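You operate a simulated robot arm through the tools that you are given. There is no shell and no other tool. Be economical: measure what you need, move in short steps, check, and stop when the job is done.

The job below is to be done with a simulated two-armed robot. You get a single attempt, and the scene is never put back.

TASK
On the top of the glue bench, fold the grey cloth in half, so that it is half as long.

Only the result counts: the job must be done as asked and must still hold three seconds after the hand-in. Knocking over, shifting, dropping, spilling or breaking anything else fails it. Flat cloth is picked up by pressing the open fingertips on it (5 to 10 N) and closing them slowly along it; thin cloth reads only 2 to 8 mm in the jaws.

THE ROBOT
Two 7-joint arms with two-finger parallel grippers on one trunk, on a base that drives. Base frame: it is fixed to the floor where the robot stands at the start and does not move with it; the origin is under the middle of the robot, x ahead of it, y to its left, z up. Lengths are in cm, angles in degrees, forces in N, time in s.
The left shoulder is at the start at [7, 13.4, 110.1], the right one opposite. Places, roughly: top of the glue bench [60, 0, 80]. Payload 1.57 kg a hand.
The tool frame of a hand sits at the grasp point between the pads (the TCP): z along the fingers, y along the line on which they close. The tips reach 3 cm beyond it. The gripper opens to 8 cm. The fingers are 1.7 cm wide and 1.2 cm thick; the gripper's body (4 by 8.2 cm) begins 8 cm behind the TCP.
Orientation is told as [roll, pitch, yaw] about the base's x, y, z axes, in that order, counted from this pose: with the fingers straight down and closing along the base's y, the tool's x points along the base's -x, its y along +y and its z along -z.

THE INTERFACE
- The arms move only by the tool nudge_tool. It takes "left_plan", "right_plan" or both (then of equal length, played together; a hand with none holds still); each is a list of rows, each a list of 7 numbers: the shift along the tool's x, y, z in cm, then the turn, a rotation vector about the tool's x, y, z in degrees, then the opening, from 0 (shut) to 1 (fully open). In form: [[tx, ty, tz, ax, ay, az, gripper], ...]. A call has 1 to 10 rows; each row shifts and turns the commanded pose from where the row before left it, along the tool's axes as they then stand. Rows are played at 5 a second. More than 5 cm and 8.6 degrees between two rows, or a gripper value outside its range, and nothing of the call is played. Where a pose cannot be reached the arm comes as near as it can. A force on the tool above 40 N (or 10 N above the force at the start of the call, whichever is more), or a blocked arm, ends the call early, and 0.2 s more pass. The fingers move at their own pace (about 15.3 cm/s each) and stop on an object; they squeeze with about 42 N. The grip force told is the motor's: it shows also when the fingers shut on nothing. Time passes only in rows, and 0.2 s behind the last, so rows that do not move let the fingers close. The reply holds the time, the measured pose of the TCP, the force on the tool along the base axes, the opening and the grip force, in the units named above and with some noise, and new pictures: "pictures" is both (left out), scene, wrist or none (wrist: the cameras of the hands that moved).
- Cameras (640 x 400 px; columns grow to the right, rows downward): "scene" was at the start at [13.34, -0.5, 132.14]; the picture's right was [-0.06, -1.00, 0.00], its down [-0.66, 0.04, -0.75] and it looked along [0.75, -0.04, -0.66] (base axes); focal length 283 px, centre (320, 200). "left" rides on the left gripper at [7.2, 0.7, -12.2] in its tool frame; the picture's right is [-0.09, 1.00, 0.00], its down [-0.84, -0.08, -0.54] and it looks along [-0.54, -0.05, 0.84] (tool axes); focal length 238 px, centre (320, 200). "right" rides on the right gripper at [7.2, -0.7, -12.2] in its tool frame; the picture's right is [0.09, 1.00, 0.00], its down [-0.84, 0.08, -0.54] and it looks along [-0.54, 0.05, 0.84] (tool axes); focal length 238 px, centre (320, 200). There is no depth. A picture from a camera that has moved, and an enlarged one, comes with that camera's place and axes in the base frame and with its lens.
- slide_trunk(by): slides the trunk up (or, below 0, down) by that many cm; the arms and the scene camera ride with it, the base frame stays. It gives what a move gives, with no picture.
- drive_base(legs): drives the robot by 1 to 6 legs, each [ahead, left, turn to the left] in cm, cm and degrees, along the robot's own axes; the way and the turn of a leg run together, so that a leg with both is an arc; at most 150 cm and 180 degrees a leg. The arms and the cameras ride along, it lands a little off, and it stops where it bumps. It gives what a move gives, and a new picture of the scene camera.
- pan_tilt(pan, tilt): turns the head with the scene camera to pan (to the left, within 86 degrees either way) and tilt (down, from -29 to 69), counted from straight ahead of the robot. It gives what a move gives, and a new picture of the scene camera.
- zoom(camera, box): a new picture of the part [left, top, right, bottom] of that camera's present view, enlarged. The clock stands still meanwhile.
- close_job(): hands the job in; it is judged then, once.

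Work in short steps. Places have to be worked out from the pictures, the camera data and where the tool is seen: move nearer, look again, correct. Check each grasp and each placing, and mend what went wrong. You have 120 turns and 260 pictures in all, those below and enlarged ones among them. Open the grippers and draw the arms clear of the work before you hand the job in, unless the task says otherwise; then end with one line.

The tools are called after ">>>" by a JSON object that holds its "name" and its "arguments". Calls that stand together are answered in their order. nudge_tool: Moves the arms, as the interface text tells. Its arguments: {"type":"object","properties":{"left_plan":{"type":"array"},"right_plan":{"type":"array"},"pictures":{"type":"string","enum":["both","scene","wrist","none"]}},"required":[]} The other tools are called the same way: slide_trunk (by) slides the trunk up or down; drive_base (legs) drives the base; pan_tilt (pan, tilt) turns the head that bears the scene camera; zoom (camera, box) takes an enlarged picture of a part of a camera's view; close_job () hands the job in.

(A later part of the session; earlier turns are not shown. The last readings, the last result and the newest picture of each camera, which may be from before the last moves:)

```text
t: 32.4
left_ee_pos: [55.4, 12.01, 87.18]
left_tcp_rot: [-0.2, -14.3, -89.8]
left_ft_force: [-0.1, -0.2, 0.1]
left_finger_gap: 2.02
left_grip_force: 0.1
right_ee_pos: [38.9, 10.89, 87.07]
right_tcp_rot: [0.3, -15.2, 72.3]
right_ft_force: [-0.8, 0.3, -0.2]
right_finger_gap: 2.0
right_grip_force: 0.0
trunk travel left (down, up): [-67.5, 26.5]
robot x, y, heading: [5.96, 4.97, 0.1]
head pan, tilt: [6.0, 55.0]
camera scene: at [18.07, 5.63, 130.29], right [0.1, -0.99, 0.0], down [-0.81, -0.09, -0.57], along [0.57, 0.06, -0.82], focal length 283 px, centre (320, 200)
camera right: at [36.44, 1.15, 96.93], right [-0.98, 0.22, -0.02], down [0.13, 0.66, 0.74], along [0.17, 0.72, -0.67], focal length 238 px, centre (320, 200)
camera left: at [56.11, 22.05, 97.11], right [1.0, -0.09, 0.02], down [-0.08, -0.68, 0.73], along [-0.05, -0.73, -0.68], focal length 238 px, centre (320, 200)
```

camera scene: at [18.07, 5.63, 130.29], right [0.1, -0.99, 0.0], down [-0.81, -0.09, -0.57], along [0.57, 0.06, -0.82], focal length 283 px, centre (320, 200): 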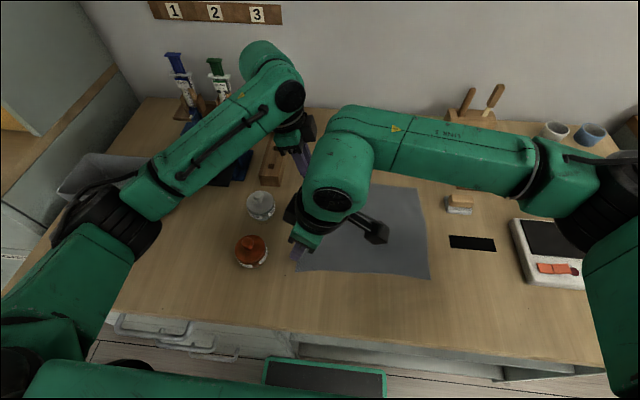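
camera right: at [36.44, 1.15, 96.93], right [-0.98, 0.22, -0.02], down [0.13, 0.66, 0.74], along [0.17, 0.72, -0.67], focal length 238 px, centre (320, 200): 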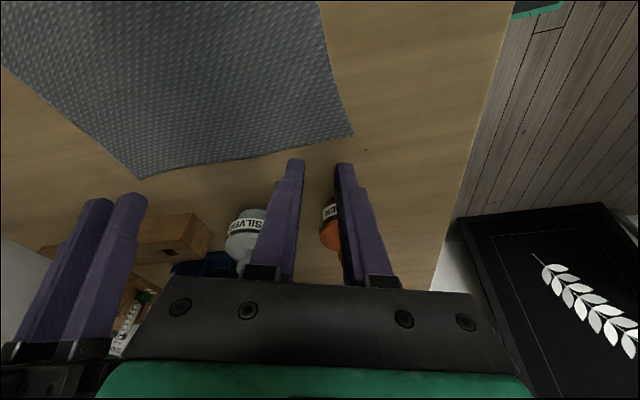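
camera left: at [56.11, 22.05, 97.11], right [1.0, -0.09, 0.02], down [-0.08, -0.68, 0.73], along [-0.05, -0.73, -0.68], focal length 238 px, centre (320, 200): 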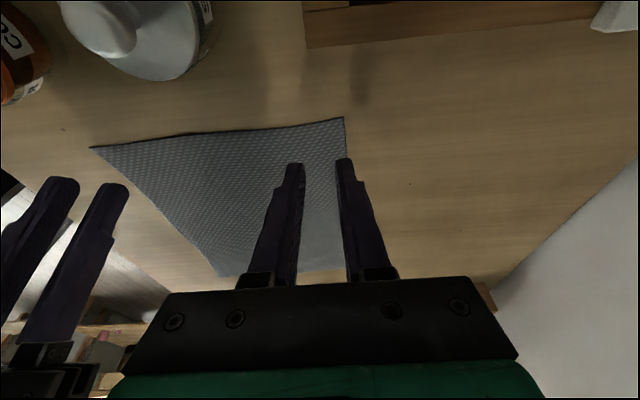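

Now the arms are free of each other and both poses are on target. I fine-correct the left hand (y +0.5, x −0.3) and come down 3 cm, leaving just under 1 cm to contact.

>>> {"name": "nudge_tool", "arguments": {"left_plan": [[0.86, -0.3, 1.34, 0, 0, 0, 0.25], [0.37, 0, 1.46, 0, 0, 0, 0.25], [0.05, 0, 0.2, 0, 0, 0, 0.25]], "right_plan": [[0.39, 0, 1.45, 0, 0, 0, 0.25], [0.39, 0, 1.45, 0, 0, 0, 0.25], [0.05, 0, 0.2, 0, 0, 0, 0.25]], "pictures": "wrist"}}

```text
t: 33.2
left_ee_pos: [55.18, 12.57, 83.94]
left_tcp_rot: [-0.2, -14.2, -89.8]
left_ft_force: [0.2, 0.0, -0.7]
left_finger_gap: 2.01
left_grip_force: 0.0
right_ee_pos: [38.82, 11.03, 83.89]
right_tcp_rot: [0.2, -15.1, 72.4]
right_ft_force: [0.3, -0.8, -0.4]
right_finger_gap: 2.01
right_grip_force: 0.0
trunk travel left (down, up): [-67.5, 26.5]
robot x, y, heading: [5.83, 4.59, -0.0]
head pan, tilt: [6.0, 55.0]
camera right: at [36.3, 1.22, 93.82], right [-0.98, 0.22, -0.02], down [0.13, 0.66, 0.74], along [0.17, 0.72, -0.67], focal length 238 px, centre (320, 200)
camera left: at [55.72, 22.58, 93.86], right [1.0, -0.09, 0.02], down [-0.07, -0.68, 0.73], along [-0.05, -0.73, -0.68], focal length 238 px, centre (320, 200)
```

right: 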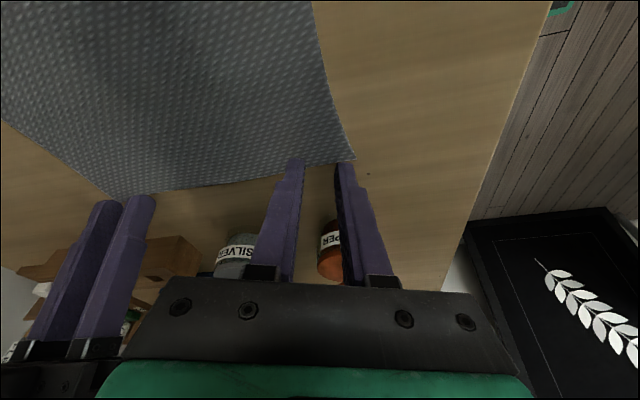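
left: 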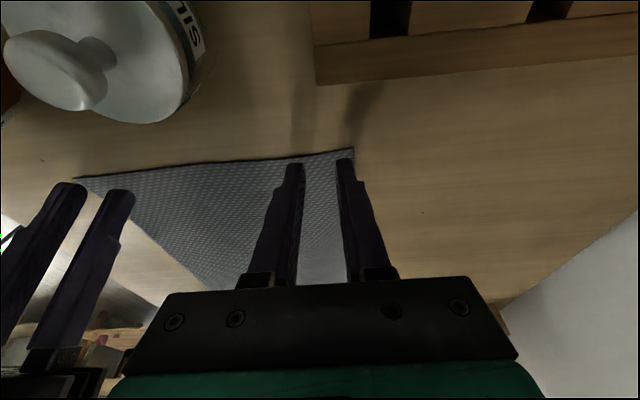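

Right outer finger is half over the edge; I shift it inward 0.6 cm, and descend in fine steps to feel contact.

>>> {"name": "nudge_tool", "arguments": {"left_plan": [[0, 0, 0, 0, 0, 0, 0.25], [0.07, 0, 0.29, 0, 0, 0, 0.25], [0.07, 0, 0.29, 0, 0, 0, 0.25]], "right_plan": [[0.5, -0.37, -0.13, 0, 0, 0, 0.25], [0.07, 0, 0.29, 0, 0, 0, 0.25], [0.07, 0, 0.29, 0, 0, 0, 0.25]], "pictures": "none"}}

```text
t: 34.0
left_ee_pos: [55.2, 12.57, 83.24]
left_tcp_rot: [-0.1, -14.3, -89.9]
left_ft_force: [0.2, -0.4, 0.3]
left_finger_gap: 2.03
left_grip_force: 0.0
right_ee_pos: [39.0, 10.41, 83.35]
right_tcp_rot: [0.2, -15.2, 72.4]
right_ft_force: [-0.3, 0.3, -0.4]
right_finger_gap: 1.97
right_grip_force: 0.0
trunk travel left (down, up): [-67.5, 26.5]
robot x, y, heading: [6.03, 4.88, 0.1]
head pan, tilt: [6.0, 55.0]
```

No contact yet; 0.2 cm steps more.

>>> {"name": "nudge_tool", "arguments": {"left_plan": [[0.05, 0, 0.2, 0, 0, 0, 0.25], [0, 0, 0, 0, 0, 0, 0.25]], "right_plan": [[0.05, 0, 0.2, 0, 0, 0, 0.25], [0, 0, 0, 0, 0, 0, 0.25]], "pictures": "none"}}

>>> {"name": "nudge_tool", "arguments": {"left_plan": [[0.05, 0, 0.2, 0, 0, 0, 0.25], [0, 0, 0, 0, 0, 0, 0.25]], "right_plan": [[0.05, 0, 0.2, 0, 0, 0, 0.25], [0, 0, 0, 0, 0, 0, 0.25]], "pictures": "wrist"}}

```text
t: 34.6
left_ee_pos: [55.24, 12.56, 83.17]
left_tcp_rot: [0.0, -14.2, -89.9]
left_ft_force: [1.3, 1.4, 6.9]
left_finger_gap: 2.08
left_grip_force: 0.1
right_ee_pos: [38.96, 10.49, 83.21]
right_tcp_rot: [0.2, -15.3, 72.4]
right_ft_force: [1.7, -1.7, 9.8]
right_finger_gap: 1.98
right_grip_force: 0.1
trunk travel left (down, up): [-67.5, 26.5]
robot x, y, heading: [5.75, 5.17, 0.0]
head pan, tilt: [6.0, 55.0]
```

```text
t: 35.2
left_ee_pos: [54.86, 12.53, 83.06]
left_tcp_rot: [0.3, -14.2, -90.0]
left_ft_force: [-1.8, 1.1, 21.2]
left_finger_gap: 1.77
left_grip_force: 0.1
right_ee_pos: [38.81, 10.48, 83.38]
right_tcp_rot: [-0.1, -15.3, 72.3]
right_ft_force: [5.5, 0.4, 22.1]
right_finger_gap: 1.93
right_grip_force: 0.1
trunk travel left (down, up): [-67.5, 26.5]
robot x, y, heading: [5.89, 4.52, -0.1]
head pan, tilt: [6.0, 55.0]
camera right: at [36.22, 0.69, 93.04], right [-0.98, 0.22, -0.03], down [0.13, 0.66, 0.75], along [0.18, 0.72, -0.67], focal length 238 px, centre (320, 200)
camera left: at [55.39, 22.45, 93.14], right [1.0, -0.09, 0.03], down [-0.08, -0.68, 0.73], along [-0.05, -0.73, -0.68], focal length 238 px, centre (320, 200)
```

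right: 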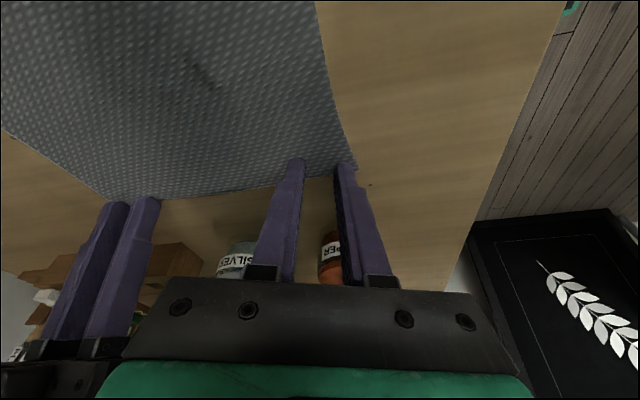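
left: 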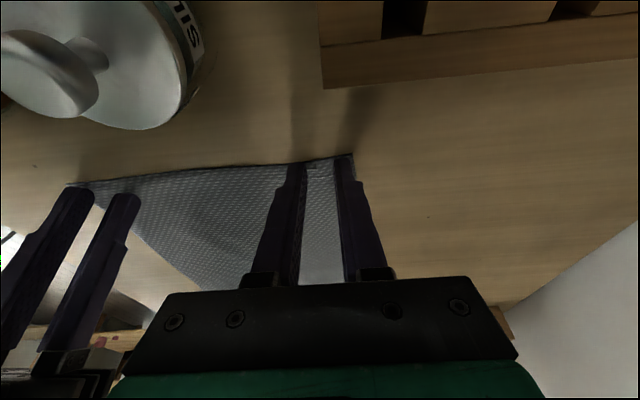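

Force is 21 N, over the 5–10 wanted. I ease up 0.15 cm and close slowly in small steps.

>>> {"name": "nudge_tool", "arguments": {"left_plan": [[-0.04, 0, -0.15, 0, 0, 0, 0.25], [0, 0, 0, 0, 0, 0, 0.22], [0, 0, 0, 0, 0, 0, 0.18], [0, 0, 0, 0, 0, 0, 0.15], [0, 0, 0, 0, 0, 0, 0.12], [0, 0, 0, 0, 0, 0, 0.09], [0, 0, 0, 0, 0, 0, 0.06], [0, 0, 0, 0, 0, 0, 0.03], [0, 0, 0, 0, 0, 0, 0], [0, 0, 0, 0, 0, 0, 0]], "right_plan": [[-0.04, 0, -0.15, 0, 0, 0, 0.25], [0, 0, 0, 0, 0, 0, 0.22], [0, 0, 0, 0, 0, 0, 0.18], [0, 0, 0, 0, 0, 0, 0.15], [0, 0, 0, 0, 0, 0, 0.12], [0, 0, 0, 0, 0, 0, 0.09], [0, 0, 0, 0, 0, 0, 0.06], [0, 0, 0, 0, 0, 0, 0.03], [0, 0, 0, 0, 0, 0, 0], [0, 0, 0, 0, 0, 0, 0]], "pictures": "wrist"}}

```text
t: 37.4
left_ee_pos: [55.01, 12.47, 83.16]
left_tcp_rot: [0.1, -14.2, -89.9]
left_ft_force: [2.9, 1.4, 16.4]
left_finger_gap: 0.01
left_grip_force: 21.5
right_ee_pos: [38.83, 10.46, 83.33]
right_tcp_rot: [0.2, -15.2, 72.4]
right_ft_force: [-0.9, -1.0, 12.5]
right_finger_gap: 0.0
right_grip_force: 21.0
trunk travel left (down, up): [-67.5, 26.5]
robot x, y, heading: [6.04, 4.77, -0.2]
head pan, tilt: [6.0, 55.0]
camera right: at [36.25, 0.69, 93.09], right [-0.98, 0.22, -0.02], down [0.13, 0.66, 0.74], along [0.18, 0.72, -0.67], focal length 238 px, centre (320, 200)
camera left: at [55.48, 22.47, 93.16], right [1.0, -0.09, 0.02], down [-0.08, -0.68, 0.73], along [-0.05, -0.73, -0.68], focal length 238 px, centre (320, 200)
```

right: 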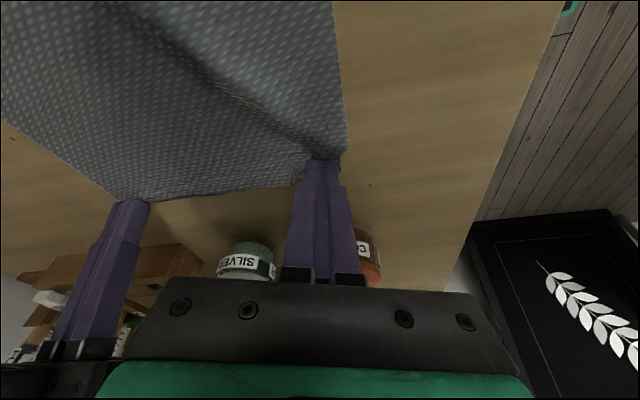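
left: 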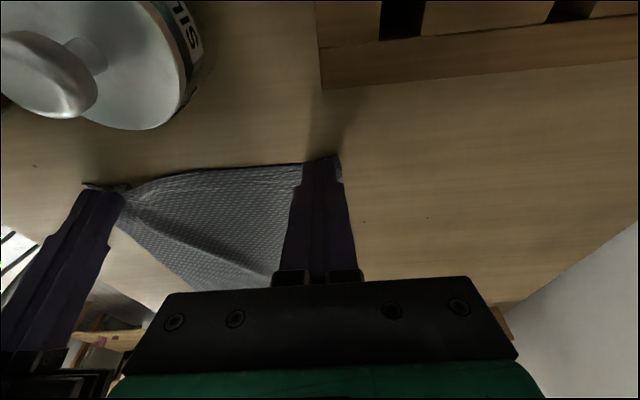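

Gap reads 0, so likely the cloth slipped under the fingertips. I look closer before retrying.

>>> {"name": "zoom", "arguments": {"camera": "right", "box": [240, 100, 420, 212]}}

>>> {"name": "zoom", "arguments": {"camera": "left", "box": [240, 120, 400, 220]}}

```text
3.56 times, centred on (330, 156) of right
camera zoom: at [36.25, 0.69, 93.09], right [-0.98, 0.22, -0.02], down [0.13, 0.66, 0.74], along [0.18, 0.72, -0.67], focal length 848 px, centre (284, 356)
```

zoom: 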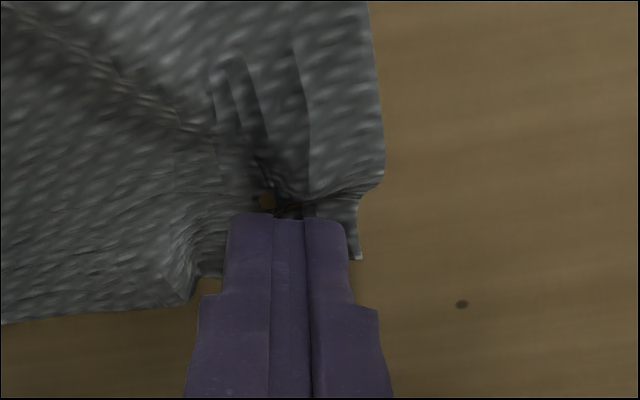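

```text
4.00 times, centred on (320, 170) of left
camera zoom: at [55.48, 22.47, 93.16], right [1.0, -0.09, 0.02], down [-0.08, -0.68, 0.73], along [-0.05, -0.73, -0.68], focal length 953 px, centre (320, 320)
```

zoom: 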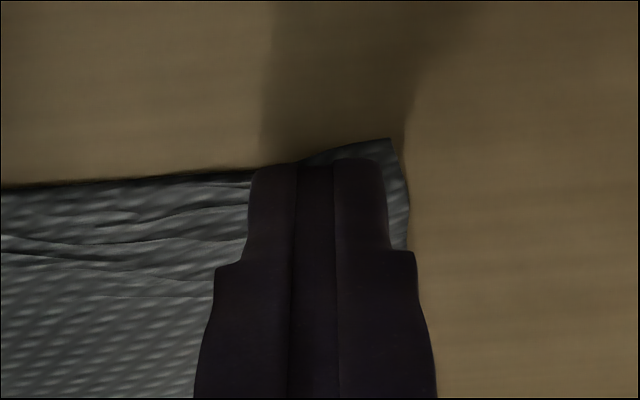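

The cloth is bunched around the tips; I test by lifting 1.5 cm to see if it comes along.

>>> {"name": "nudge_tool", "arguments": {"left_plan": [[-0.13, 0, -0.5, 0, 0, 0, 0], [-0.25, 0, -1, 0, 0, 0, 0]], "right_plan": [[-0.13, 0, -0.5, 0, 0, 0, 0], [-0.25, 0, -1, 0, 0, 0, 0]], "pictures": "wrist"}}

```text
t: 38.0
left_ee_pos: [55.05, 12.58, 84.34]
left_tcp_rot: [-0.2, -14.1, -89.9]
left_ft_force: [0.3, -0.6, 0.5]
left_finger_gap: 0.0
left_grip_force: 21.2
right_ee_pos: [38.96, 10.5, 84.56]
right_tcp_rot: [0.1, -15.1, 72.4]
right_ft_force: [0.4, 0.3, 0.4]
right_finger_gap: 0.0
right_grip_force: 21.4
trunk travel left (down, up): [-67.5, 26.5]
robot x, y, heading: [5.62, 4.89, 0.0]
head pan, tilt: [6.0, 55.0]
camera right: at [36.47, 0.66, 94.46], right [-0.98, 0.22, -0.02], down [0.13, 0.66, 0.74], along [0.17, 0.72, -0.67], focal length 238 px, centre (320, 200)
camera left: at [55.67, 22.55, 94.35], right [1.0, -0.09, 0.02], down [-0.07, -0.68, 0.73], along [-0.05, -0.73, -0.68], focal length 238 px, centre (320, 200)
```

right: 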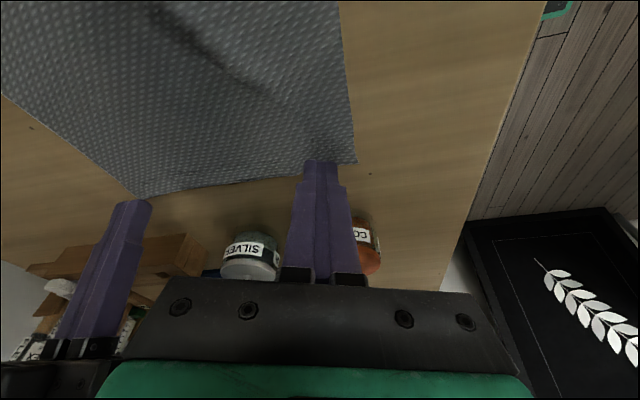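
left: 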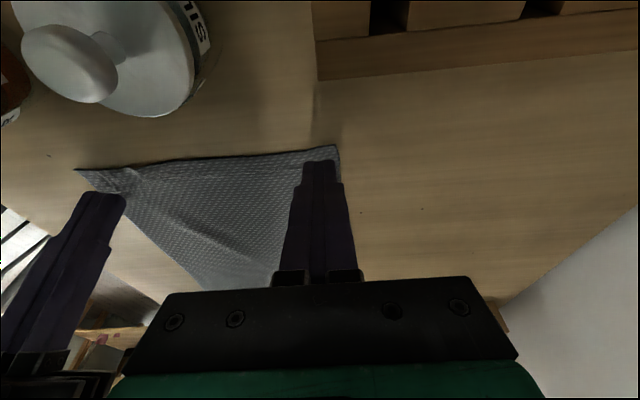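

Not held. I retry with a wider opening (4 cm), less lean so that the tips sit flatter, and the left hand slightly further in from the edge.

>>> {"name": "nudge_tool", "arguments": {"left_plan": [[-0.2, 0, -0.5, 0, 0, 0, 0.5], [-0.58, -0.75, 0.15, 0, 6, 0, 0.5], [0, 0, 0.2, 0, 0, 0, 0.5]], "right_plan": [[-0.1, 0, -0.4, 0, 0, 0, 0.5], [-0.57, -0.81, 0, 0, 7, 0, 0.5], [0, 0, 0.2, 0, 0, 0, 0.5]], "pictures": "wrist"}}

```text
t: 38.8
left_ee_pos: [54.43, 11.89, 84.83]
left_tcp_rot: [0.0, -8.1, -90.0]
left_ft_force: [-0.1, -0.7, -0.3]
left_finger_gap: 3.99
left_grip_force: 0.0
right_ee_pos: [39.86, 10.76, 84.9]
right_tcp_rot: [0.1, -8.2, 72.4]
right_ft_force: [0.2, 0.0, 0.0]
right_finger_gap: 3.98
right_grip_force: 0.0
trunk travel left (down, up): [-67.5, 26.5]
robot x, y, heading: [5.82, 4.86, -0.4]
head pan, tilt: [6.0, 55.0]
camera right: at [37.85, 2.14, 96.05], right [-0.98, 0.21, -0.01], down [0.16, 0.74, 0.66], along [0.15, 0.64, -0.76], focal length 238 px, centre (320, 200)
camera left: at [54.95, 20.68, 95.8], right [1.0, -0.09, 0.01], down [-0.07, -0.75, 0.66], along [-0.05, -0.65, -0.76], focal length 238 px, centre (320, 200)
```

right: 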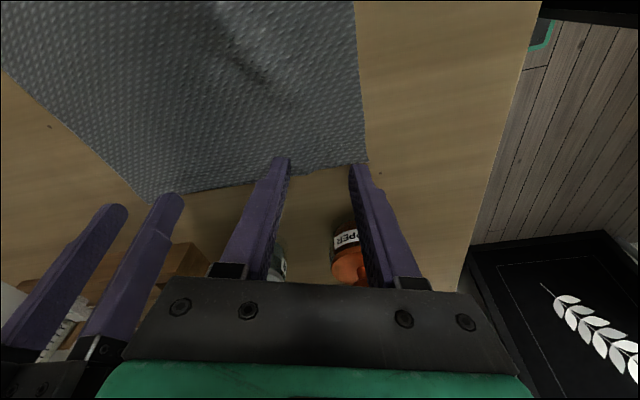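
left: 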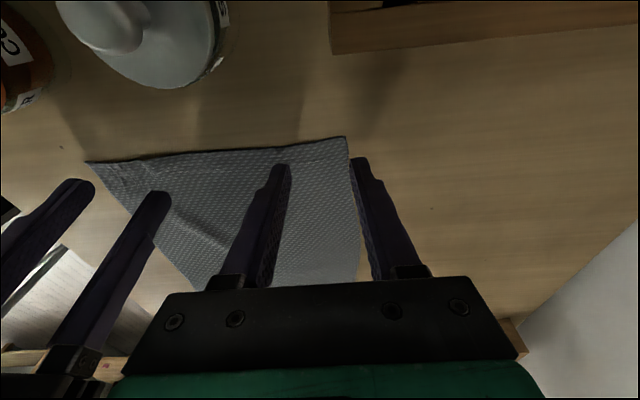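

The far edge is now at x≈56.3. I shift the left hand 1 cm nearer, the right hand 0.5 cm inward, and go down to feel contact.

>>> {"name": "nudge_tool", "arguments": {"left_plan": [[0, -1.0, 0, 0, 0, 0, 0.5], [0.1, 0, 0.8, 0, 0, 0, 0.5], [0.07, 0, 0.5, 0, 0, 0, 0.5], [0.03, 0, 0.25, 0, 0, 0, 0.5]], "right_plan": [[0.48, -0.15, 0, 0, 0, 0, 0.5], [0.1, 0, 0.8, 0, 0, 0, 0.5], [0.07, 0, 0.5, 0, 0, 0, 0.5], [0.03, 0, 0.25, 0, 0, 0, 0.5]], "pictures": "none"}}

```text
t: 39.8
left_ee_pos: [53.4, 11.9, 83.44]
left_tcp_rot: [-0.1, -8.2, -89.9]
left_ft_force: [0.2, -0.8, 0.5]
left_finger_gap: 4.0
left_grip_force: 0.1
right_ee_pos: [39.98, 10.24, 83.38]
right_tcp_rot: [0.2, -8.2, 72.4]
right_ft_force: [-0.9, -0.3, 0.0]
right_finger_gap: 4.01
right_grip_force: 0.2
trunk travel left (down, up): [-67.5, 26.5]
robot x, y, heading: [6.17, 4.77, 0.1]
head pan, tilt: [6.0, 55.0]
```

>>> {"name": "nudge_tool", "arguments": {"left_plan": [[0.03, 0, 0.22, 0, 0, 0, 0.5], [0, 0, 0, 0, 0, 0, 0.5]], "right_plan": [[0.03, 0, 0.22, 0, 0, 0, 0.5], [0, 0, 0, 0, 0, 0, 0.5]], "pictures": "none"}}

```text
t: 40.4
left_ee_pos: [53.26, 11.81, 83.24]
left_tcp_rot: [0.1, -8.3, -90.0]
left_ft_force: [1.0, -0.2, 6.1]
left_finger_gap: 4.05
left_grip_force: 0.2
right_ee_pos: [39.9, 10.23, 83.27]
right_tcp_rot: [0.2, -8.1, 72.5]
right_ft_force: [2.1, 0.4, 6.0]
right_finger_gap: 4.0
right_grip_force: 0.2
trunk travel left (down, up): [-67.5, 26.5]
robot x, y, heading: [5.72, 4.7, -0.0]
head pan, tilt: [6.0, 55.0]
```

6 N on each. Now I close slowly.

>>> {"name": "nudge_tool", "arguments": {"left_plan": [[0, 0, 0, 0, 0, 0, 0.46], [0, 0, 0, 0, 0, 0, 0.41], [0, 0, 0, 0, 0, 0, 0.36], [0, 0, 0, 0, 0, 0, 0.31], [0, 0, 0, 0, 0, 0, 0.26], [0, 0, 0, 0, 0, 0, 0.21], [0, 0, 0, 0, 0, 0, 0.16], [0, 0, 0, 0, 0, 0, 0.11], [0, 0, 0, 0, 0, 0, 0.05], [0, 0, 0, 0, 0, 0, 0]], "right_plan": [[0, 0, 0, 0, 0, 0, 0.46], [0, 0, 0, 0, 0, 0, 0.41], [0, 0, 0, 0, 0, 0, 0.36], [0, 0, 0, 0, 0, 0, 0.31], [0, 0, 0, 0, 0, 0, 0.26], [0, 0, 0, 0, 0, 0, 0.21], [0, 0, 0, 0, 0, 0, 0.16], [0, 0, 0, 0, 0, 0, 0.11], [0, 0, 0, 0, 0, 0, 0.05], [0, 0, 0, 0, 0, 0, 0]], "pictures": "wrist"}}

```text
t: 42.6
left_ee_pos: [53.01, 11.97, 83.24]
left_tcp_rot: [0.0, -8.3, -90.0]
left_ft_force: [-10.4, -1.4, 10.0]
left_finger_gap: 0.17
left_grip_force: 23.2
right_ee_pos: [39.87, 10.29, 83.15]
right_tcp_rot: [0.0, -8.2, 72.4]
right_ft_force: [8.2, 2.0, 5.3]
right_finger_gap: 0.19
right_grip_force: 23.6
trunk travel left (down, up): [-67.5, 26.5]
robot x, y, heading: [6.23, 4.81, -0.1]
head pan, tilt: [6.0, 55.0]
camera right: at [37.72, 1.64, 94.24], right [-0.98, 0.21, -0.01], down [0.15, 0.74, 0.66], along [0.15, 0.64, -0.75], focal length 238 px, centre (320, 200)
camera left: at [53.7, 20.68, 94.17], right [1.0, -0.09, 0.01], down [-0.08, -0.75, 0.66], along [-0.05, -0.65, -0.75], focal length 238 px, centre (320, 200)
```

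right: 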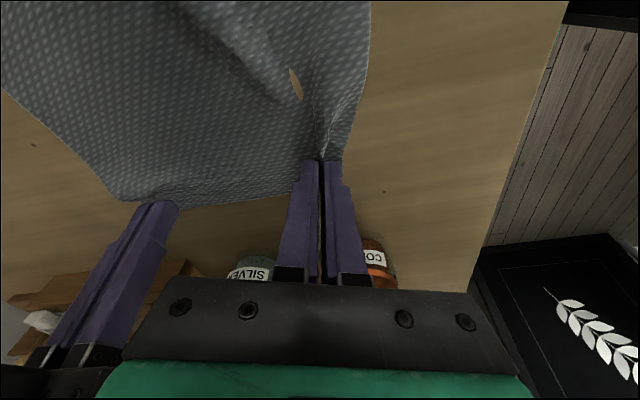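
left: 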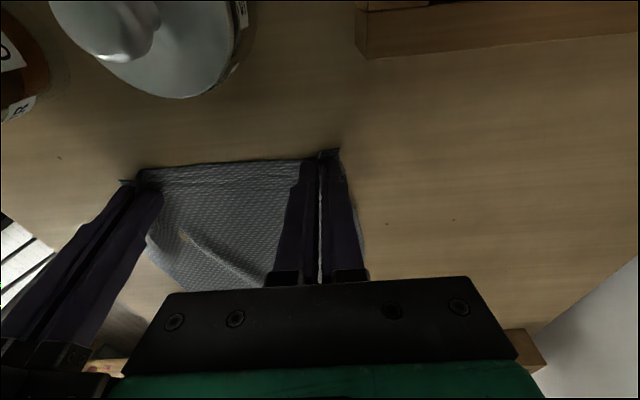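

Both hold cloth now (1.7 and 1.9 mm). I lift gently 3.5 cm along an arc, easing the tension between the hands, and check.

>>> {"name": "nudge_tool", "arguments": {"left_plan": [[-0.2, -0.3, -0.75, 0, 0, 0, 0], [-0.2, 0, -0.75, 0, 0, 0, 0], [-0.4, 0, -0.95, 0, 0, 0, 0], [-0.4, 0, -0.95, 0, 0, 0, 0]], "right_plan": [[-0.1, -0.3, -0.75, 0, 0, 0, 0], [0, -0.05, -0.75, 0, 0, 0, 0], [0.1, -0.07, -1, 0, 0, 0, 0], [0.1, -0.07, -1, 0, 0, 0, 0]], "pictures": "both"}}

```text
t: 43.6
left_ee_pos: [53.13, 11.19, 86.68]
left_tcp_rot: [-0.3, -8.2, -89.7]
left_ft_force: [-2.4, 0.4, 0.1]
left_finger_gap: 0.17
left_grip_force: 23.6
right_ee_pos: [40.15, 9.85, 85.69]
right_tcp_rot: [0.2, -8.2, 72.3]
right_ft_force: [2.7, -0.3, 0.6]
right_finger_gap: 0.2
right_grip_force: 23.5
right hand out of reach, approached as far as the arm can: row 4
trunk travel left (down, up): [-67.5, 26.5]
robot x, y, heading: [5.76, 4.96, -0.1]
head pan, tilt: [6.0, 55.0]
camera scene: at [18.04, 5.63, 130.29], right [0.1, -0.99, 0.0], down [-0.81, -0.09, -0.57], along [0.57, 0.06, -0.82], focal length 283 px, centre (320, 200)
camera right: at [38.13, 1.27, 96.68], right [-0.98, 0.22, -0.01], down [0.16, 0.74, 0.66], along [0.15, 0.64, -0.76], focal length 238 px, centre (320, 200)
camera left: at [53.63, 20.08, 97.63], right [1.0, -0.09, 0.01], down [-0.07, -0.75, 0.66], along [-0.05, -0.65, -0.75], focal length 238 px, centre (320, 200)
```

scene: 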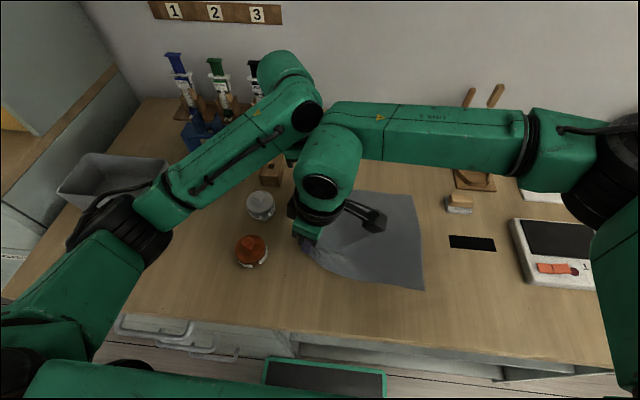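
right: 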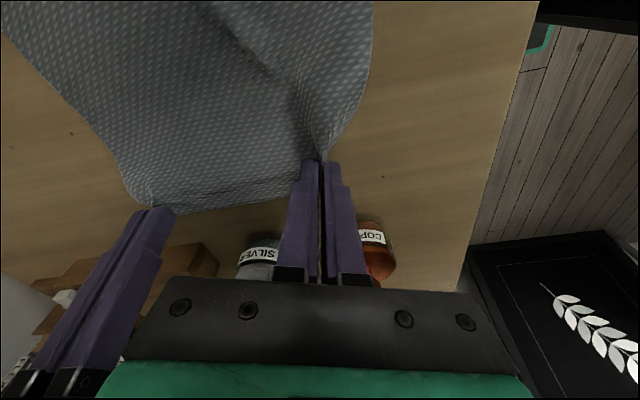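
left: 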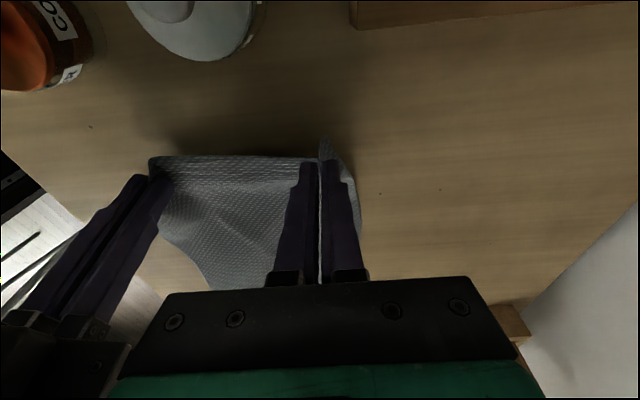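

Both corners hold and lift. I continue to about 8 cm above the bench, easing the right hand's yaw a little as it is near a limit.

>>> {"name": "nudge_tool", "arguments": {"left_plan": [[-0.65, 0, -1.02, 0, 0, 0, 0], [-0.65, 0, -1.02, 0, 0, 0, 0], [-0.65, 0, -1.02, 0, 0, 0, 0], [-0.65, 0, -1.02, 0, 0, 0, 0]], "right_plan": [[0.18, -0.12, -1.39, 0, 0, 3, 0], [0.18, -0.12, -1.39, 0, 0, 3, 0], [0.18, -0.12, -1.39, 0, 0, 3, 0], [0.18, -0.12, -1.3, 0, 0, 3, 0]], "pictures": "both"}}

```text
t: 44.6
left_ee_pos: [53.21, 9.17, 91.14]
left_tcp_rot: [-0.1, -8.1, -89.8]
left_ft_force: [-3.7, 0.1, 0.9]
left_finger_gap: 0.16
left_grip_force: 23.2
right_ee_pos: [40.04, 8.09, 90.91]
right_tcp_rot: [1.9, -8.0, 60.2]
right_ft_force: [4.4, -1.3, 1.1]
right_finger_gap: 0.19
right_grip_force: 23.4
trunk travel left (down, up): [-67.5, 26.5]
robot x, y, heading: [5.61, 4.84, 0.0]
head pan, tilt: [6.0, 55.0]
camera scene: at [18.03, 5.57, 130.29], right [0.1, -0.99, 0.0], down [-0.81, -0.08, -0.57], along [0.57, 0.06, -0.82], focal length 283 px, centre (320, 200)
camera right: at [36.63, -0.03, 101.99], right [-0.91, 0.41, 0.02], down [0.32, 0.68, 0.65], along [0.26, 0.6, -0.76], focal length 238 px, centre (320, 200)
camera left: at [53.71, 18.03, 102.1], right [1.0, -0.09, 0.01], down [-0.07, -0.75, 0.66], along [-0.05, -0.65, -0.76], focal length 238 px, centre (320, 200)
```

scene: 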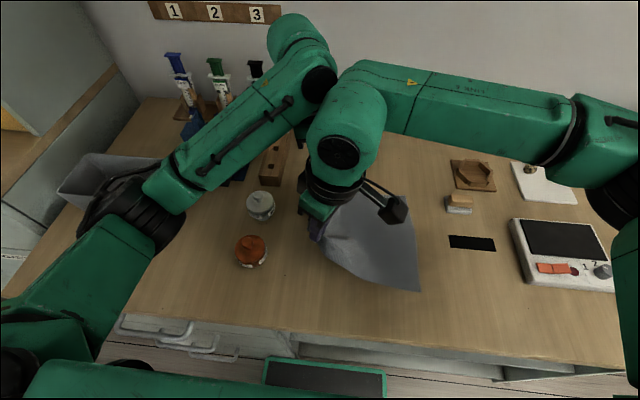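
right: 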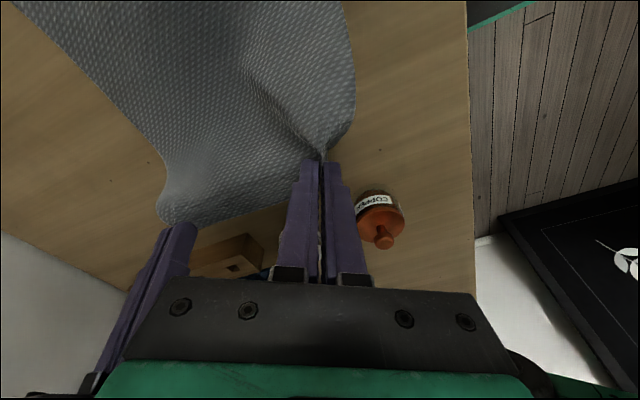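
left: 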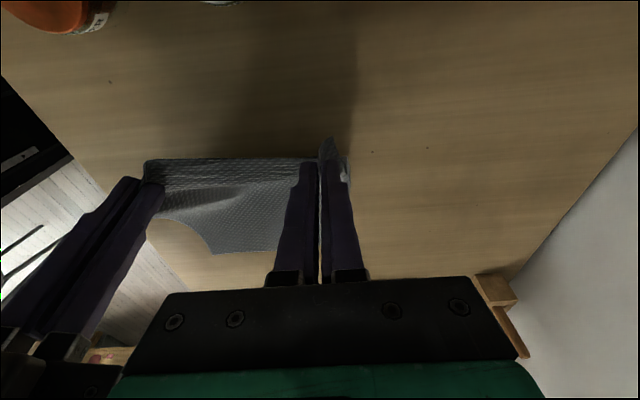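

Held well; the cloth's right edge now lies near y≈−10.6, so the fold line is near y≈1.6. I carry the held edge over by driving the base 14 cm to the right.

>>> {"name": "drive_base", "arguments": {"legs": [[0, -7, 0], [0, -7, 0]]}}

```text
t: 46.3
left_ee_pos: [53.16, -4.92, 91.15]
left_tcp_rot: [-0.2, -8.3, -90.0]
left_ft_force: [-3.7, -0.7, 0.9]
left_finger_gap: 0.16
left_grip_force: 23.4
right_ee_pos: [40.15, -6.06, 90.91]
right_tcp_rot: [2.0, -7.9, 60.2]
right_ft_force: [3.5, -0.5, -0.2]
right_finger_gap: 0.22
right_grip_force: 23.7
trunk travel left (down, up): [-67.5, 26.5]
robot x, y, heading: [6.07, -9.41, -0.1]
head pan, tilt: [6.0, 55.0]
camera scene: at [18.03, -8.53, 130.29], right [0.1, -0.99, 0.0], down [-0.81, -0.08, -0.57], along [0.57, 0.06, -0.82], focal length 283 px, centre (320, 200)
```

scene: 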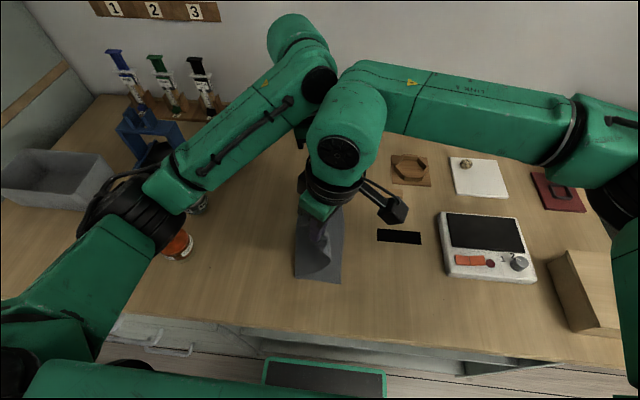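

The edge is carried over. I look with the wrist cameras before lowering.

>>> {"name": "nudge_tool", "arguments": {"left_plan": [[0, 0, 0, 0, 0, 0, 0]], "right_plan": [[0, 0, 0, 0, 0, 0, 0]], "pictures": "wrist"}}

>>> {"name": "zoom", "arguments": {"camera": "scene", "box": [240, 150, 440, 300]}}

```text
t: 46.7
left_ee_pos: [53.11, -4.75, 91.07]
left_tcp_rot: [-0.2, -8.4, -89.9]
left_ft_force: [-3.2, -0.2, 0.6]
left_finger_gap: 0.16
left_grip_force: 23.2
right_ee_pos: [40.07, -5.78, 90.98]
right_tcp_rot: [1.8, -7.9, 60.2]
right_ft_force: [3.5, 0.4, 0.4]
right_finger_gap: 0.21
right_grip_force: 23.8
trunk travel left (down, up): [-67.5, 26.5]
robot x, y, heading: [5.91, -9.24, -0.1]
head pan, tilt: [6.0, 55.0]
camera right: at [36.65, -13.95, 101.99], right [-0.91, 0.41, 0.02], down [0.32, 0.68, 0.65], along [0.26, 0.6, -0.76], focal length 238 px, centre (320, 200)
camera left: at [53.72, 4.1, 102.04], right [1.0, -0.09, 0.01], down [-0.07, -0.75, 0.66], along [-0.05, -0.66, -0.75], focal length 238 px, centre (320, 200)
```

right: 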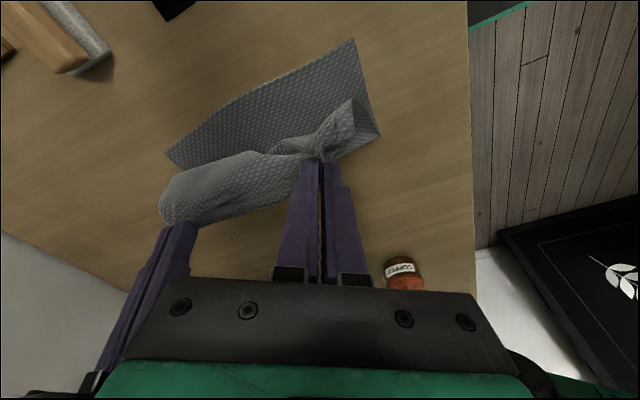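
left: 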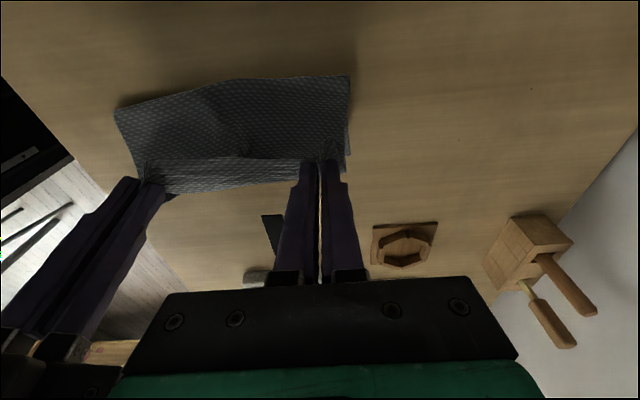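

```text
2.67 times, centred on (340, 225) of scene
camera zoom: at [18.03, -8.29, 130.29], right [0.1, -0.99, 0.0], down [-0.81, -0.09, -0.57], along [0.57, 0.06, -0.82], focal length 754 px, centre (267, 133)
```

zoom: 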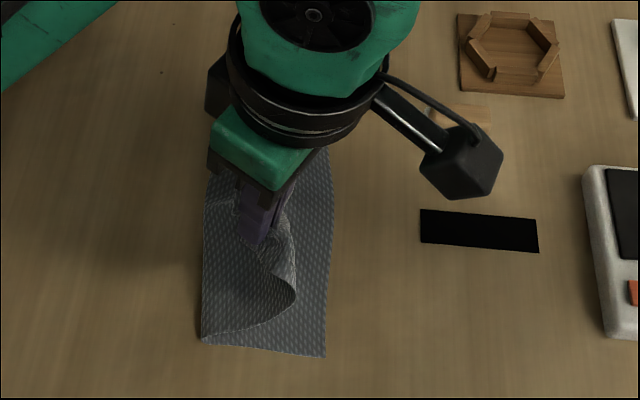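

The cloth slumped: the crease sits at y≈−2 instead of ≈+1.7, with slack in the upper layer. I drive back 11 cm left to unroll it, then redo the carry on a tighter, higher arc.

>>> {"name": "drive_base", "arguments": {"legs": [[0, 11, 0]]}}

>>> {"name": "nudge_tool", "arguments": {"left_plan": [[-0.14, 0, -1, 0, 0, 0, 0], [-0.14, 0, -1, 0, 0, 0, 0]], "right_plan": [[-0.14, 0, -1, 0, 0, 0, 0], [-0.14, 0, -1, 0, 0, 0, 0]], "pictures": "wrist"}}

```text
t: 47.9
left_ee_pos: [53.17, 5.92, 91.06]
left_tcp_rot: [-0.1, -8.1, -89.9]
left_ft_force: [-3.1, -0.1, 0.0]
left_finger_gap: 0.15
left_grip_force: 23.1
right_ee_pos: [40.15, 5.02, 90.92]
right_tcp_rot: [2.0, -7.8, 60.2]
right_ft_force: [3.1, 0.3, 0.5]
right_finger_gap: 0.2
right_grip_force: 23.8
trunk travel left (down, up): [-67.5, 26.5]
robot x, y, heading: [6.02, 1.8, -0.4]
head pan, tilt: [6.0, 55.0]
camera scene: at [18.05, 2.42, 130.29], right [0.1, -0.99, 0.0], down [-0.81, -0.08, -0.57], along [0.57, 0.06, -0.82], focal length 283 px, centre (320, 200)
```

scene: 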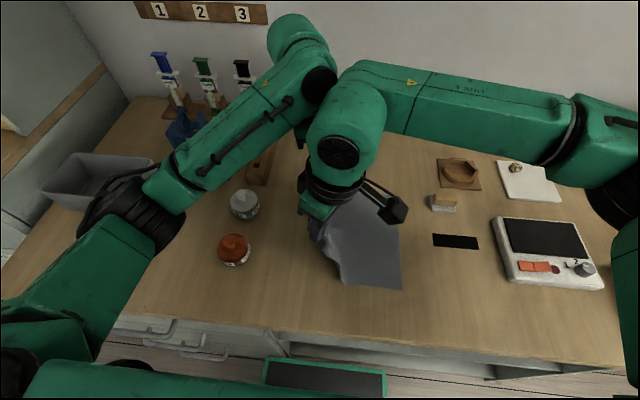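

```text
t: 48.5
left_ee_pos: [53.12, 6.02, 93.01]
left_tcp_rot: [-0.2, -8.2, -90.1]
left_ft_force: [-3.2, -0.4, 0.1]
left_finger_gap: 0.16
left_grip_force: 23.5
right_ee_pos: [40.15, 4.97, 92.95]
right_tcp_rot: [1.9, -8.0, 60.1]
right_ft_force: [3.4, 0.9, 0.0]
right_finger_gap: 0.21
right_grip_force: 23.4
trunk travel left (down, up): [-67.5, 26.5]
robot x, y, heading: [6.11, 2.13, -0.1]
head pan, tilt: [6.0, 55.0]
camera right: at [36.67, -3.18, 103.95], right [-0.91, 0.41, 0.02], down [0.32, 0.68, 0.65], along [0.26, 0.6, -0.76], focal length 238 px, centre (320, 200)
camera left: at [53.73, 14.95, 104.01], right [1.0, -0.09, 0.01], down [-0.08, -0.75, 0.66], along [-0.05, -0.65, -0.75], focal length 238 px, centre (320, 200)
```

right: 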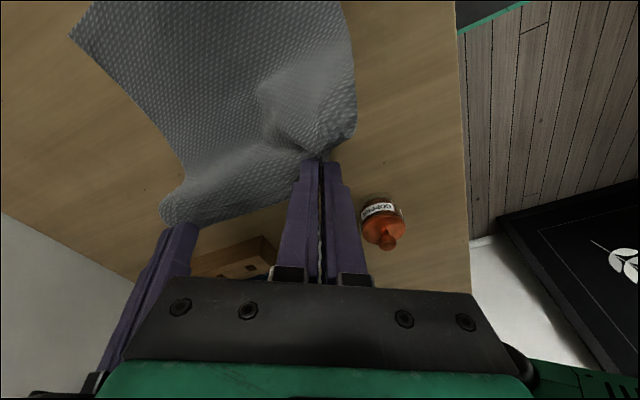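
left: 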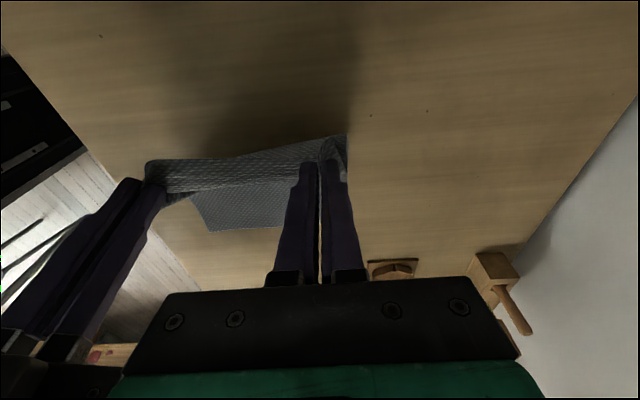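

Unrolled properly. Crease should form near y≈2.7; I raise slightly and drive 7 cm right, keeping the cloth nearly taut.

>>> {"name": "nudge_tool", "arguments": {"left_plan": [[-0.07, 0, -0.5, 0, 0, 0, 0]], "right_plan": [[-0.07, 0, -0.5, 0, 0, 0, 0]], "pictures": "none"}}

>>> {"name": "drive_base", "arguments": {"legs": [[0, -3.5, 0], [0, -3.5, 0]]}}

>>> {"name": "nudge_tool", "arguments": {"left_plan": [[0, 0, 0, 0, 0, 0, 0]], "right_plan": [[0, 0, 0, 0, 0, 0, 0]], "pictures": "wrist"}}

```text
t: 48.9
left_ee_pos: [53.08, 6.07, 93.58]
left_tcp_rot: [-0.2, -8.2, -89.9]
left_ft_force: [-3.2, -0.2, 0.0]
left_finger_gap: 0.19
left_grip_force: 23.6
right_ee_pos: [40.13, 4.78, 93.39]
right_tcp_rot: [1.9, -7.9, 60.2]
right_ft_force: [3.7, 0.2, -0.3]
right_finger_gap: 0.23
right_grip_force: 24.1
trunk travel left (down, up): [-67.5, 26.5]
robot x, y, heading: [6.36, 1.66, -0.3]
head pan, tilt: [6.0, 55.0]
```

```text
t: 50.2
left_ee_pos: [53.11, -0.44, 93.51]
left_tcp_rot: [-0.2, -8.4, -89.8]
left_ft_force: [-2.9, -0.1, -0.7]
left_finger_gap: 0.17
left_grip_force: 23.4
right_ee_pos: [40.24, -1.81, 93.33]
right_tcp_rot: [1.8, -7.8, 60.2]
right_ft_force: [3.3, 0.7, -0.3]
right_finger_gap: 0.19
right_grip_force: 23.5
trunk travel left (down, up): [-67.5, 26.5]
robot x, y, heading: [5.58, -5.04, -0.0]
head pan, tilt: [6.0, 55.0]
camera scene: at [18.04, -4.04, 130.29], right [0.1, -0.99, 0.0], down [-0.81, -0.09, -0.57], along [0.57, 0.06, -0.82], focal length 283 px, centre (320, 200)
```

scene: 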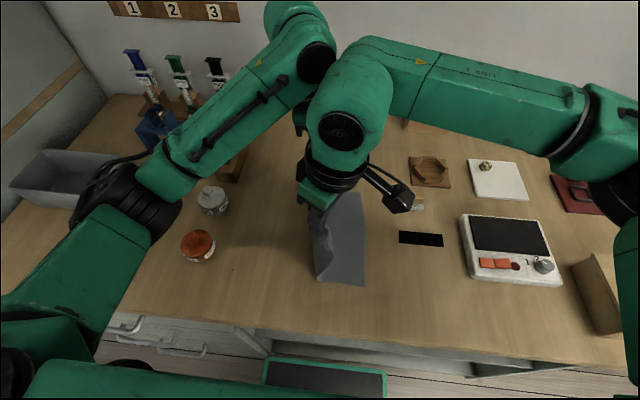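

```text
t: 50.6
left_ee_pos: [53.1, -0.71, 93.58]
left_tcp_rot: [-0.2, -8.4, -89.8]
left_ft_force: [-4.0, 1.1, 0.7]
left_finger_gap: 0.17
left_grip_force: 23.1
right_ee_pos: [40.09, -1.99, 93.31]
right_tcp_rot: [1.8, -7.9, 60.3]
right_ft_force: [3.7, 0.1, -0.2]
right_finger_gap: 0.21
right_grip_force: 23.3
trunk travel left (down, up): [-67.5, 26.5]
robot x, y, heading: [5.56, -5.25, 0.1]
head pan, tilt: [6.0, 55.0]
camera right: at [36.67, -10.0, 104.43], right [-0.91, 0.41, 0.02], down [0.32, 0.68, 0.65], along [0.26, 0.6, -0.76], focal length 238 px, centre (320, 200)
camera left: at [53.7, 8.19, 104.56], right [1.0, -0.09, 0.01], down [-0.07, -0.75, 0.66], along [-0.05, -0.65, -0.75], focal length 238 px, centre (320, 200)
```

right: 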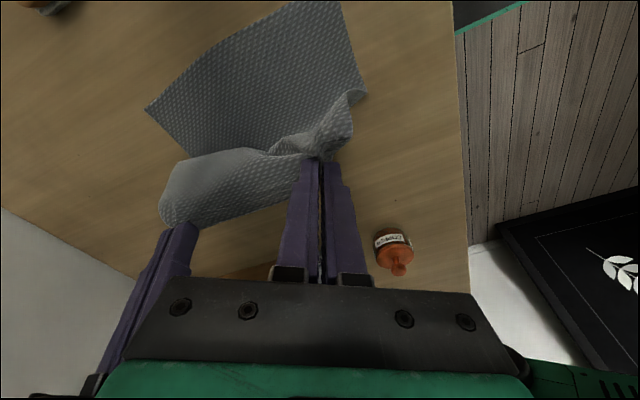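
left: 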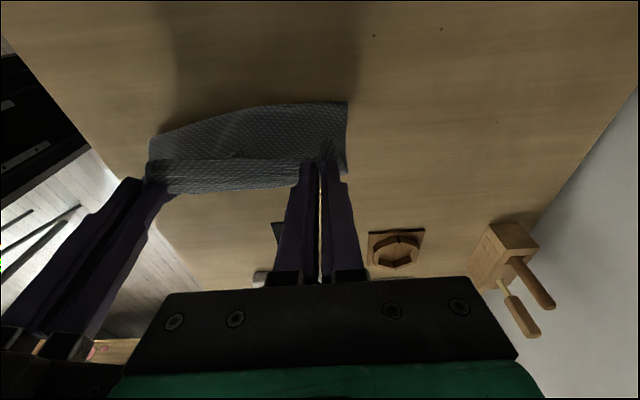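

The crease follows the hand when the cloth hangs high; a low carry will keep it at the middle. I go back left, lower the held edge to ~3 cm, and stretch it out left again.

>>> {"name": "drive_base", "arguments": {"legs": [[0, 6, 0]]}}

>>> {"name": "nudge_tool", "arguments": {"left_plan": [[0.26, 0, 1.85, 0, 0, 0, 0], [0.26, 0, 1.85, 0, 0, 0, 0], [0.26, 0, 1.85, 0, 0, 0, 0], [0.26, 0, 1.85, 0, 0, 0, 0]], "right_plan": [[0.26, 0, 1.8, 0, 0, 0, 0], [0.26, 0, 1.8, 0, 0, 0, 0], [0.26, 0, 1.8, 0, 0, 0, 0], [0.26, 0, 1.8, 0, 0, 0, 0]], "pictures": "none"}}

>>> {"name": "drive_base", "arguments": {"legs": [[0, 6, 0]]}}

```text
t: 51.6
left_ee_pos: [53.2, 4.96, 93.72]
left_tcp_rot: [-0.3, -8.1, -89.9]
left_ft_force: [-3.5, -0.5, 0.2]
left_finger_gap: 0.2
left_grip_force: 23.2
right_ee_pos: [40.21, 3.81, 93.47]
right_tcp_rot: [1.9, -8.0, 60.2]
right_ft_force: [3.8, 0.2, -0.3]
right_finger_gap: 0.21
right_grip_force: 23.6
trunk travel left (down, up): [-67.5, 26.5]
robot x, y, heading: [6.07, 1.06, -0.2]
head pan, tilt: [6.0, 55.0]
camera scene: at [18.04, 1.34, 130.29], right [0.1, -0.99, 0.0], down [-0.81, -0.08, -0.57], along [0.57, 0.06, -0.82], focal length 283 px, centre (320, 200)
```

scene: 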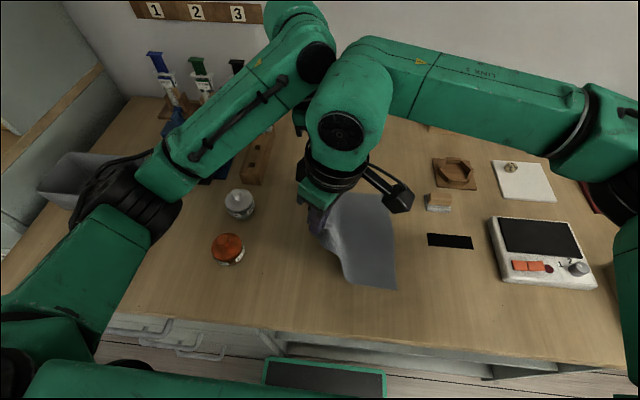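

```text
t: 52.6
left_ee_pos: [53.14, 4.98, 86.0]
left_tcp_rot: [-0.2, -8.2, -89.9]
left_ft_force: [-4.3, -0.4, -0.5]
left_finger_gap: 0.19
left_grip_force: 23.0
right_ee_pos: [40.16, 4.01, 86.2]
right_tcp_rot: [1.9, -8.0, 60.2]
right_ft_force: [3.7, 0.2, 0.2]
right_finger_gap: 0.18
right_grip_force: 23.9
trunk travel left (down, up): [-67.5, 26.5]
robot x, y, heading: [5.74, 0.79, -0.0]
head pan, tilt: [6.0, 55.0]
```

```text
t: 53.5
left_ee_pos: [53.13, 10.78, 86.05]
left_tcp_rot: [-0.1, -8.2, -89.9]
left_ft_force: [-4.7, -0.4, 0.8]
left_finger_gap: 0.18
left_grip_force: 23.3
right_ee_pos: [40.01, 9.79, 86.1]
right_tcp_rot: [1.9, -8.0, 60.2]
right_ft_force: [5.3, 0.3, -0.1]
right_finger_gap: 0.22
right_grip_force: 23.9
trunk travel left (down, up): [-67.5, 26.5]
robot x, y, heading: [5.71, 7.04, 0.0]
head pan, tilt: [6.0, 55.0]
camera scene: at [18.05, 7.33, 130.29], right [0.1, -0.99, 0.0], down [-0.81, -0.08, -0.57], along [0.57, 0.06, -0.82], focal length 283 px, centre (320, 200)
```

scene: 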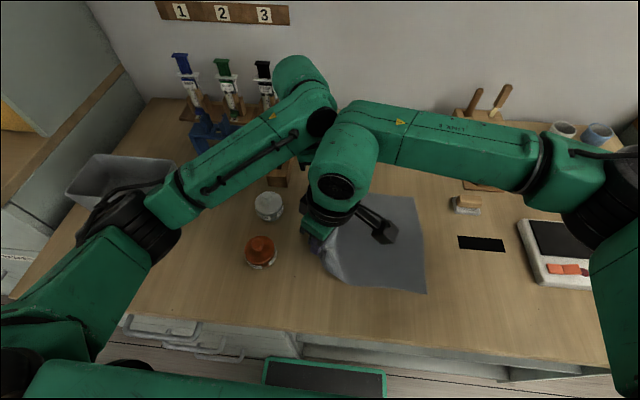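

Laid out again, held edge 3 cm up. Now I carry low to the right: first 10 cm, then look.

>>> {"name": "drive_base", "arguments": {"legs": [[0, -5, 0], [0, -5, 0]]}}

>>> {"name": "nudge_tool", "arguments": {"left_plan": [[0, 0, 0, 0, 0, 0, 0]], "right_plan": [[0, 0, 0, 0, 0, 0, 0]], "pictures": "wrist"}}

```text
t: 55.0
left_ee_pos: [53.22, 1.14, 85.97]
left_tcp_rot: [-0.3, -8.2, -89.9]
left_ft_force: [-5.0, 0.0, 0.0]
left_finger_gap: 0.18
left_grip_force: 23.2
right_ee_pos: [40.01, -0.02, 86.07]
right_tcp_rot: [1.9, -7.9, 60.3]
right_ft_force: [4.1, 0.6, -0.6]
right_finger_gap: 0.19
right_grip_force: 23.2
trunk travel left (down, up): [-67.5, 26.5]
robot x, y, heading: [5.64, -3.21, -0.1]
head pan, tilt: [6.0, 55.0]
camera scene: at [18.04, -2.39, 130.29], right [0.1, -0.99, 0.0], down [-0.81, -0.09, -0.57], along [0.57, 0.06, -0.82], focal length 283 px, centre (320, 200)
```

scene: 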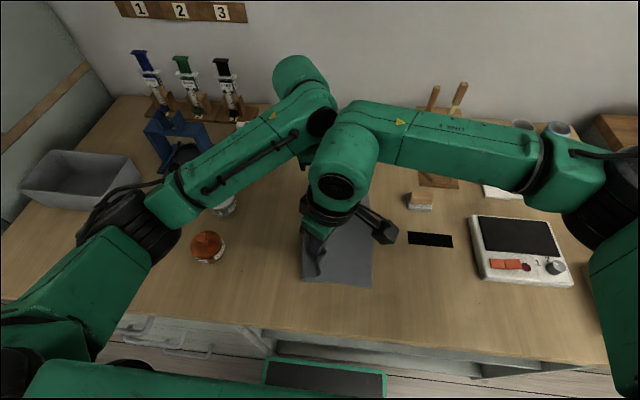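

```text
t: 55.4
left_ee_pos: [53.09, 1.1, 86.01]
left_tcp_rot: [-0.3, -8.3, -89.8]
left_ft_force: [-3.1, -0.7, 0.0]
left_finger_gap: 0.17
left_grip_force: 23.5
right_ee_pos: [40.0, 0.13, 86.16]
right_tcp_rot: [1.8, -8.0, 60.3]
right_ft_force: [4.8, 0.0, -0.9]
right_finger_gap: 0.2
right_grip_force: 23.7
trunk travel left (down, up): [-67.5, 26.5]
robot x, y, heading: [5.55, -3.35, -0.2]
head pan, tilt: [6.0, 55.0]
camera right: at [36.53, -7.98, 97.18], right [-0.91, 0.41, 0.02], down [0.32, 0.68, 0.65], along [0.26, 0.6, -0.76], focal length 238 px, centre (320, 200)
camera left: at [53.68, 10.04, 96.97], right [1.0, -0.09, 0.01], down [-0.07, -0.75, 0.66], along [-0.05, -0.66, -0.75], focal length 238 px, centre (320, 200)
```

right: 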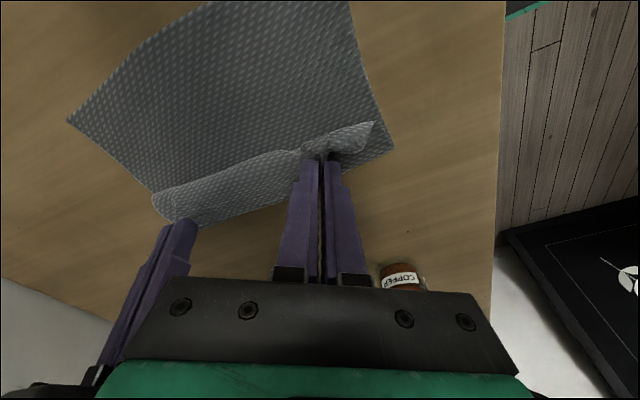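
left: 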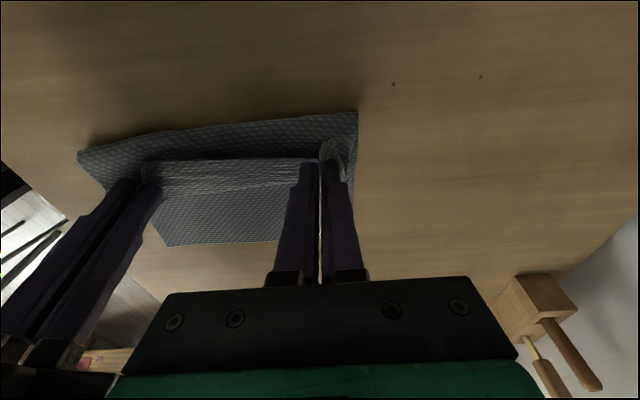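

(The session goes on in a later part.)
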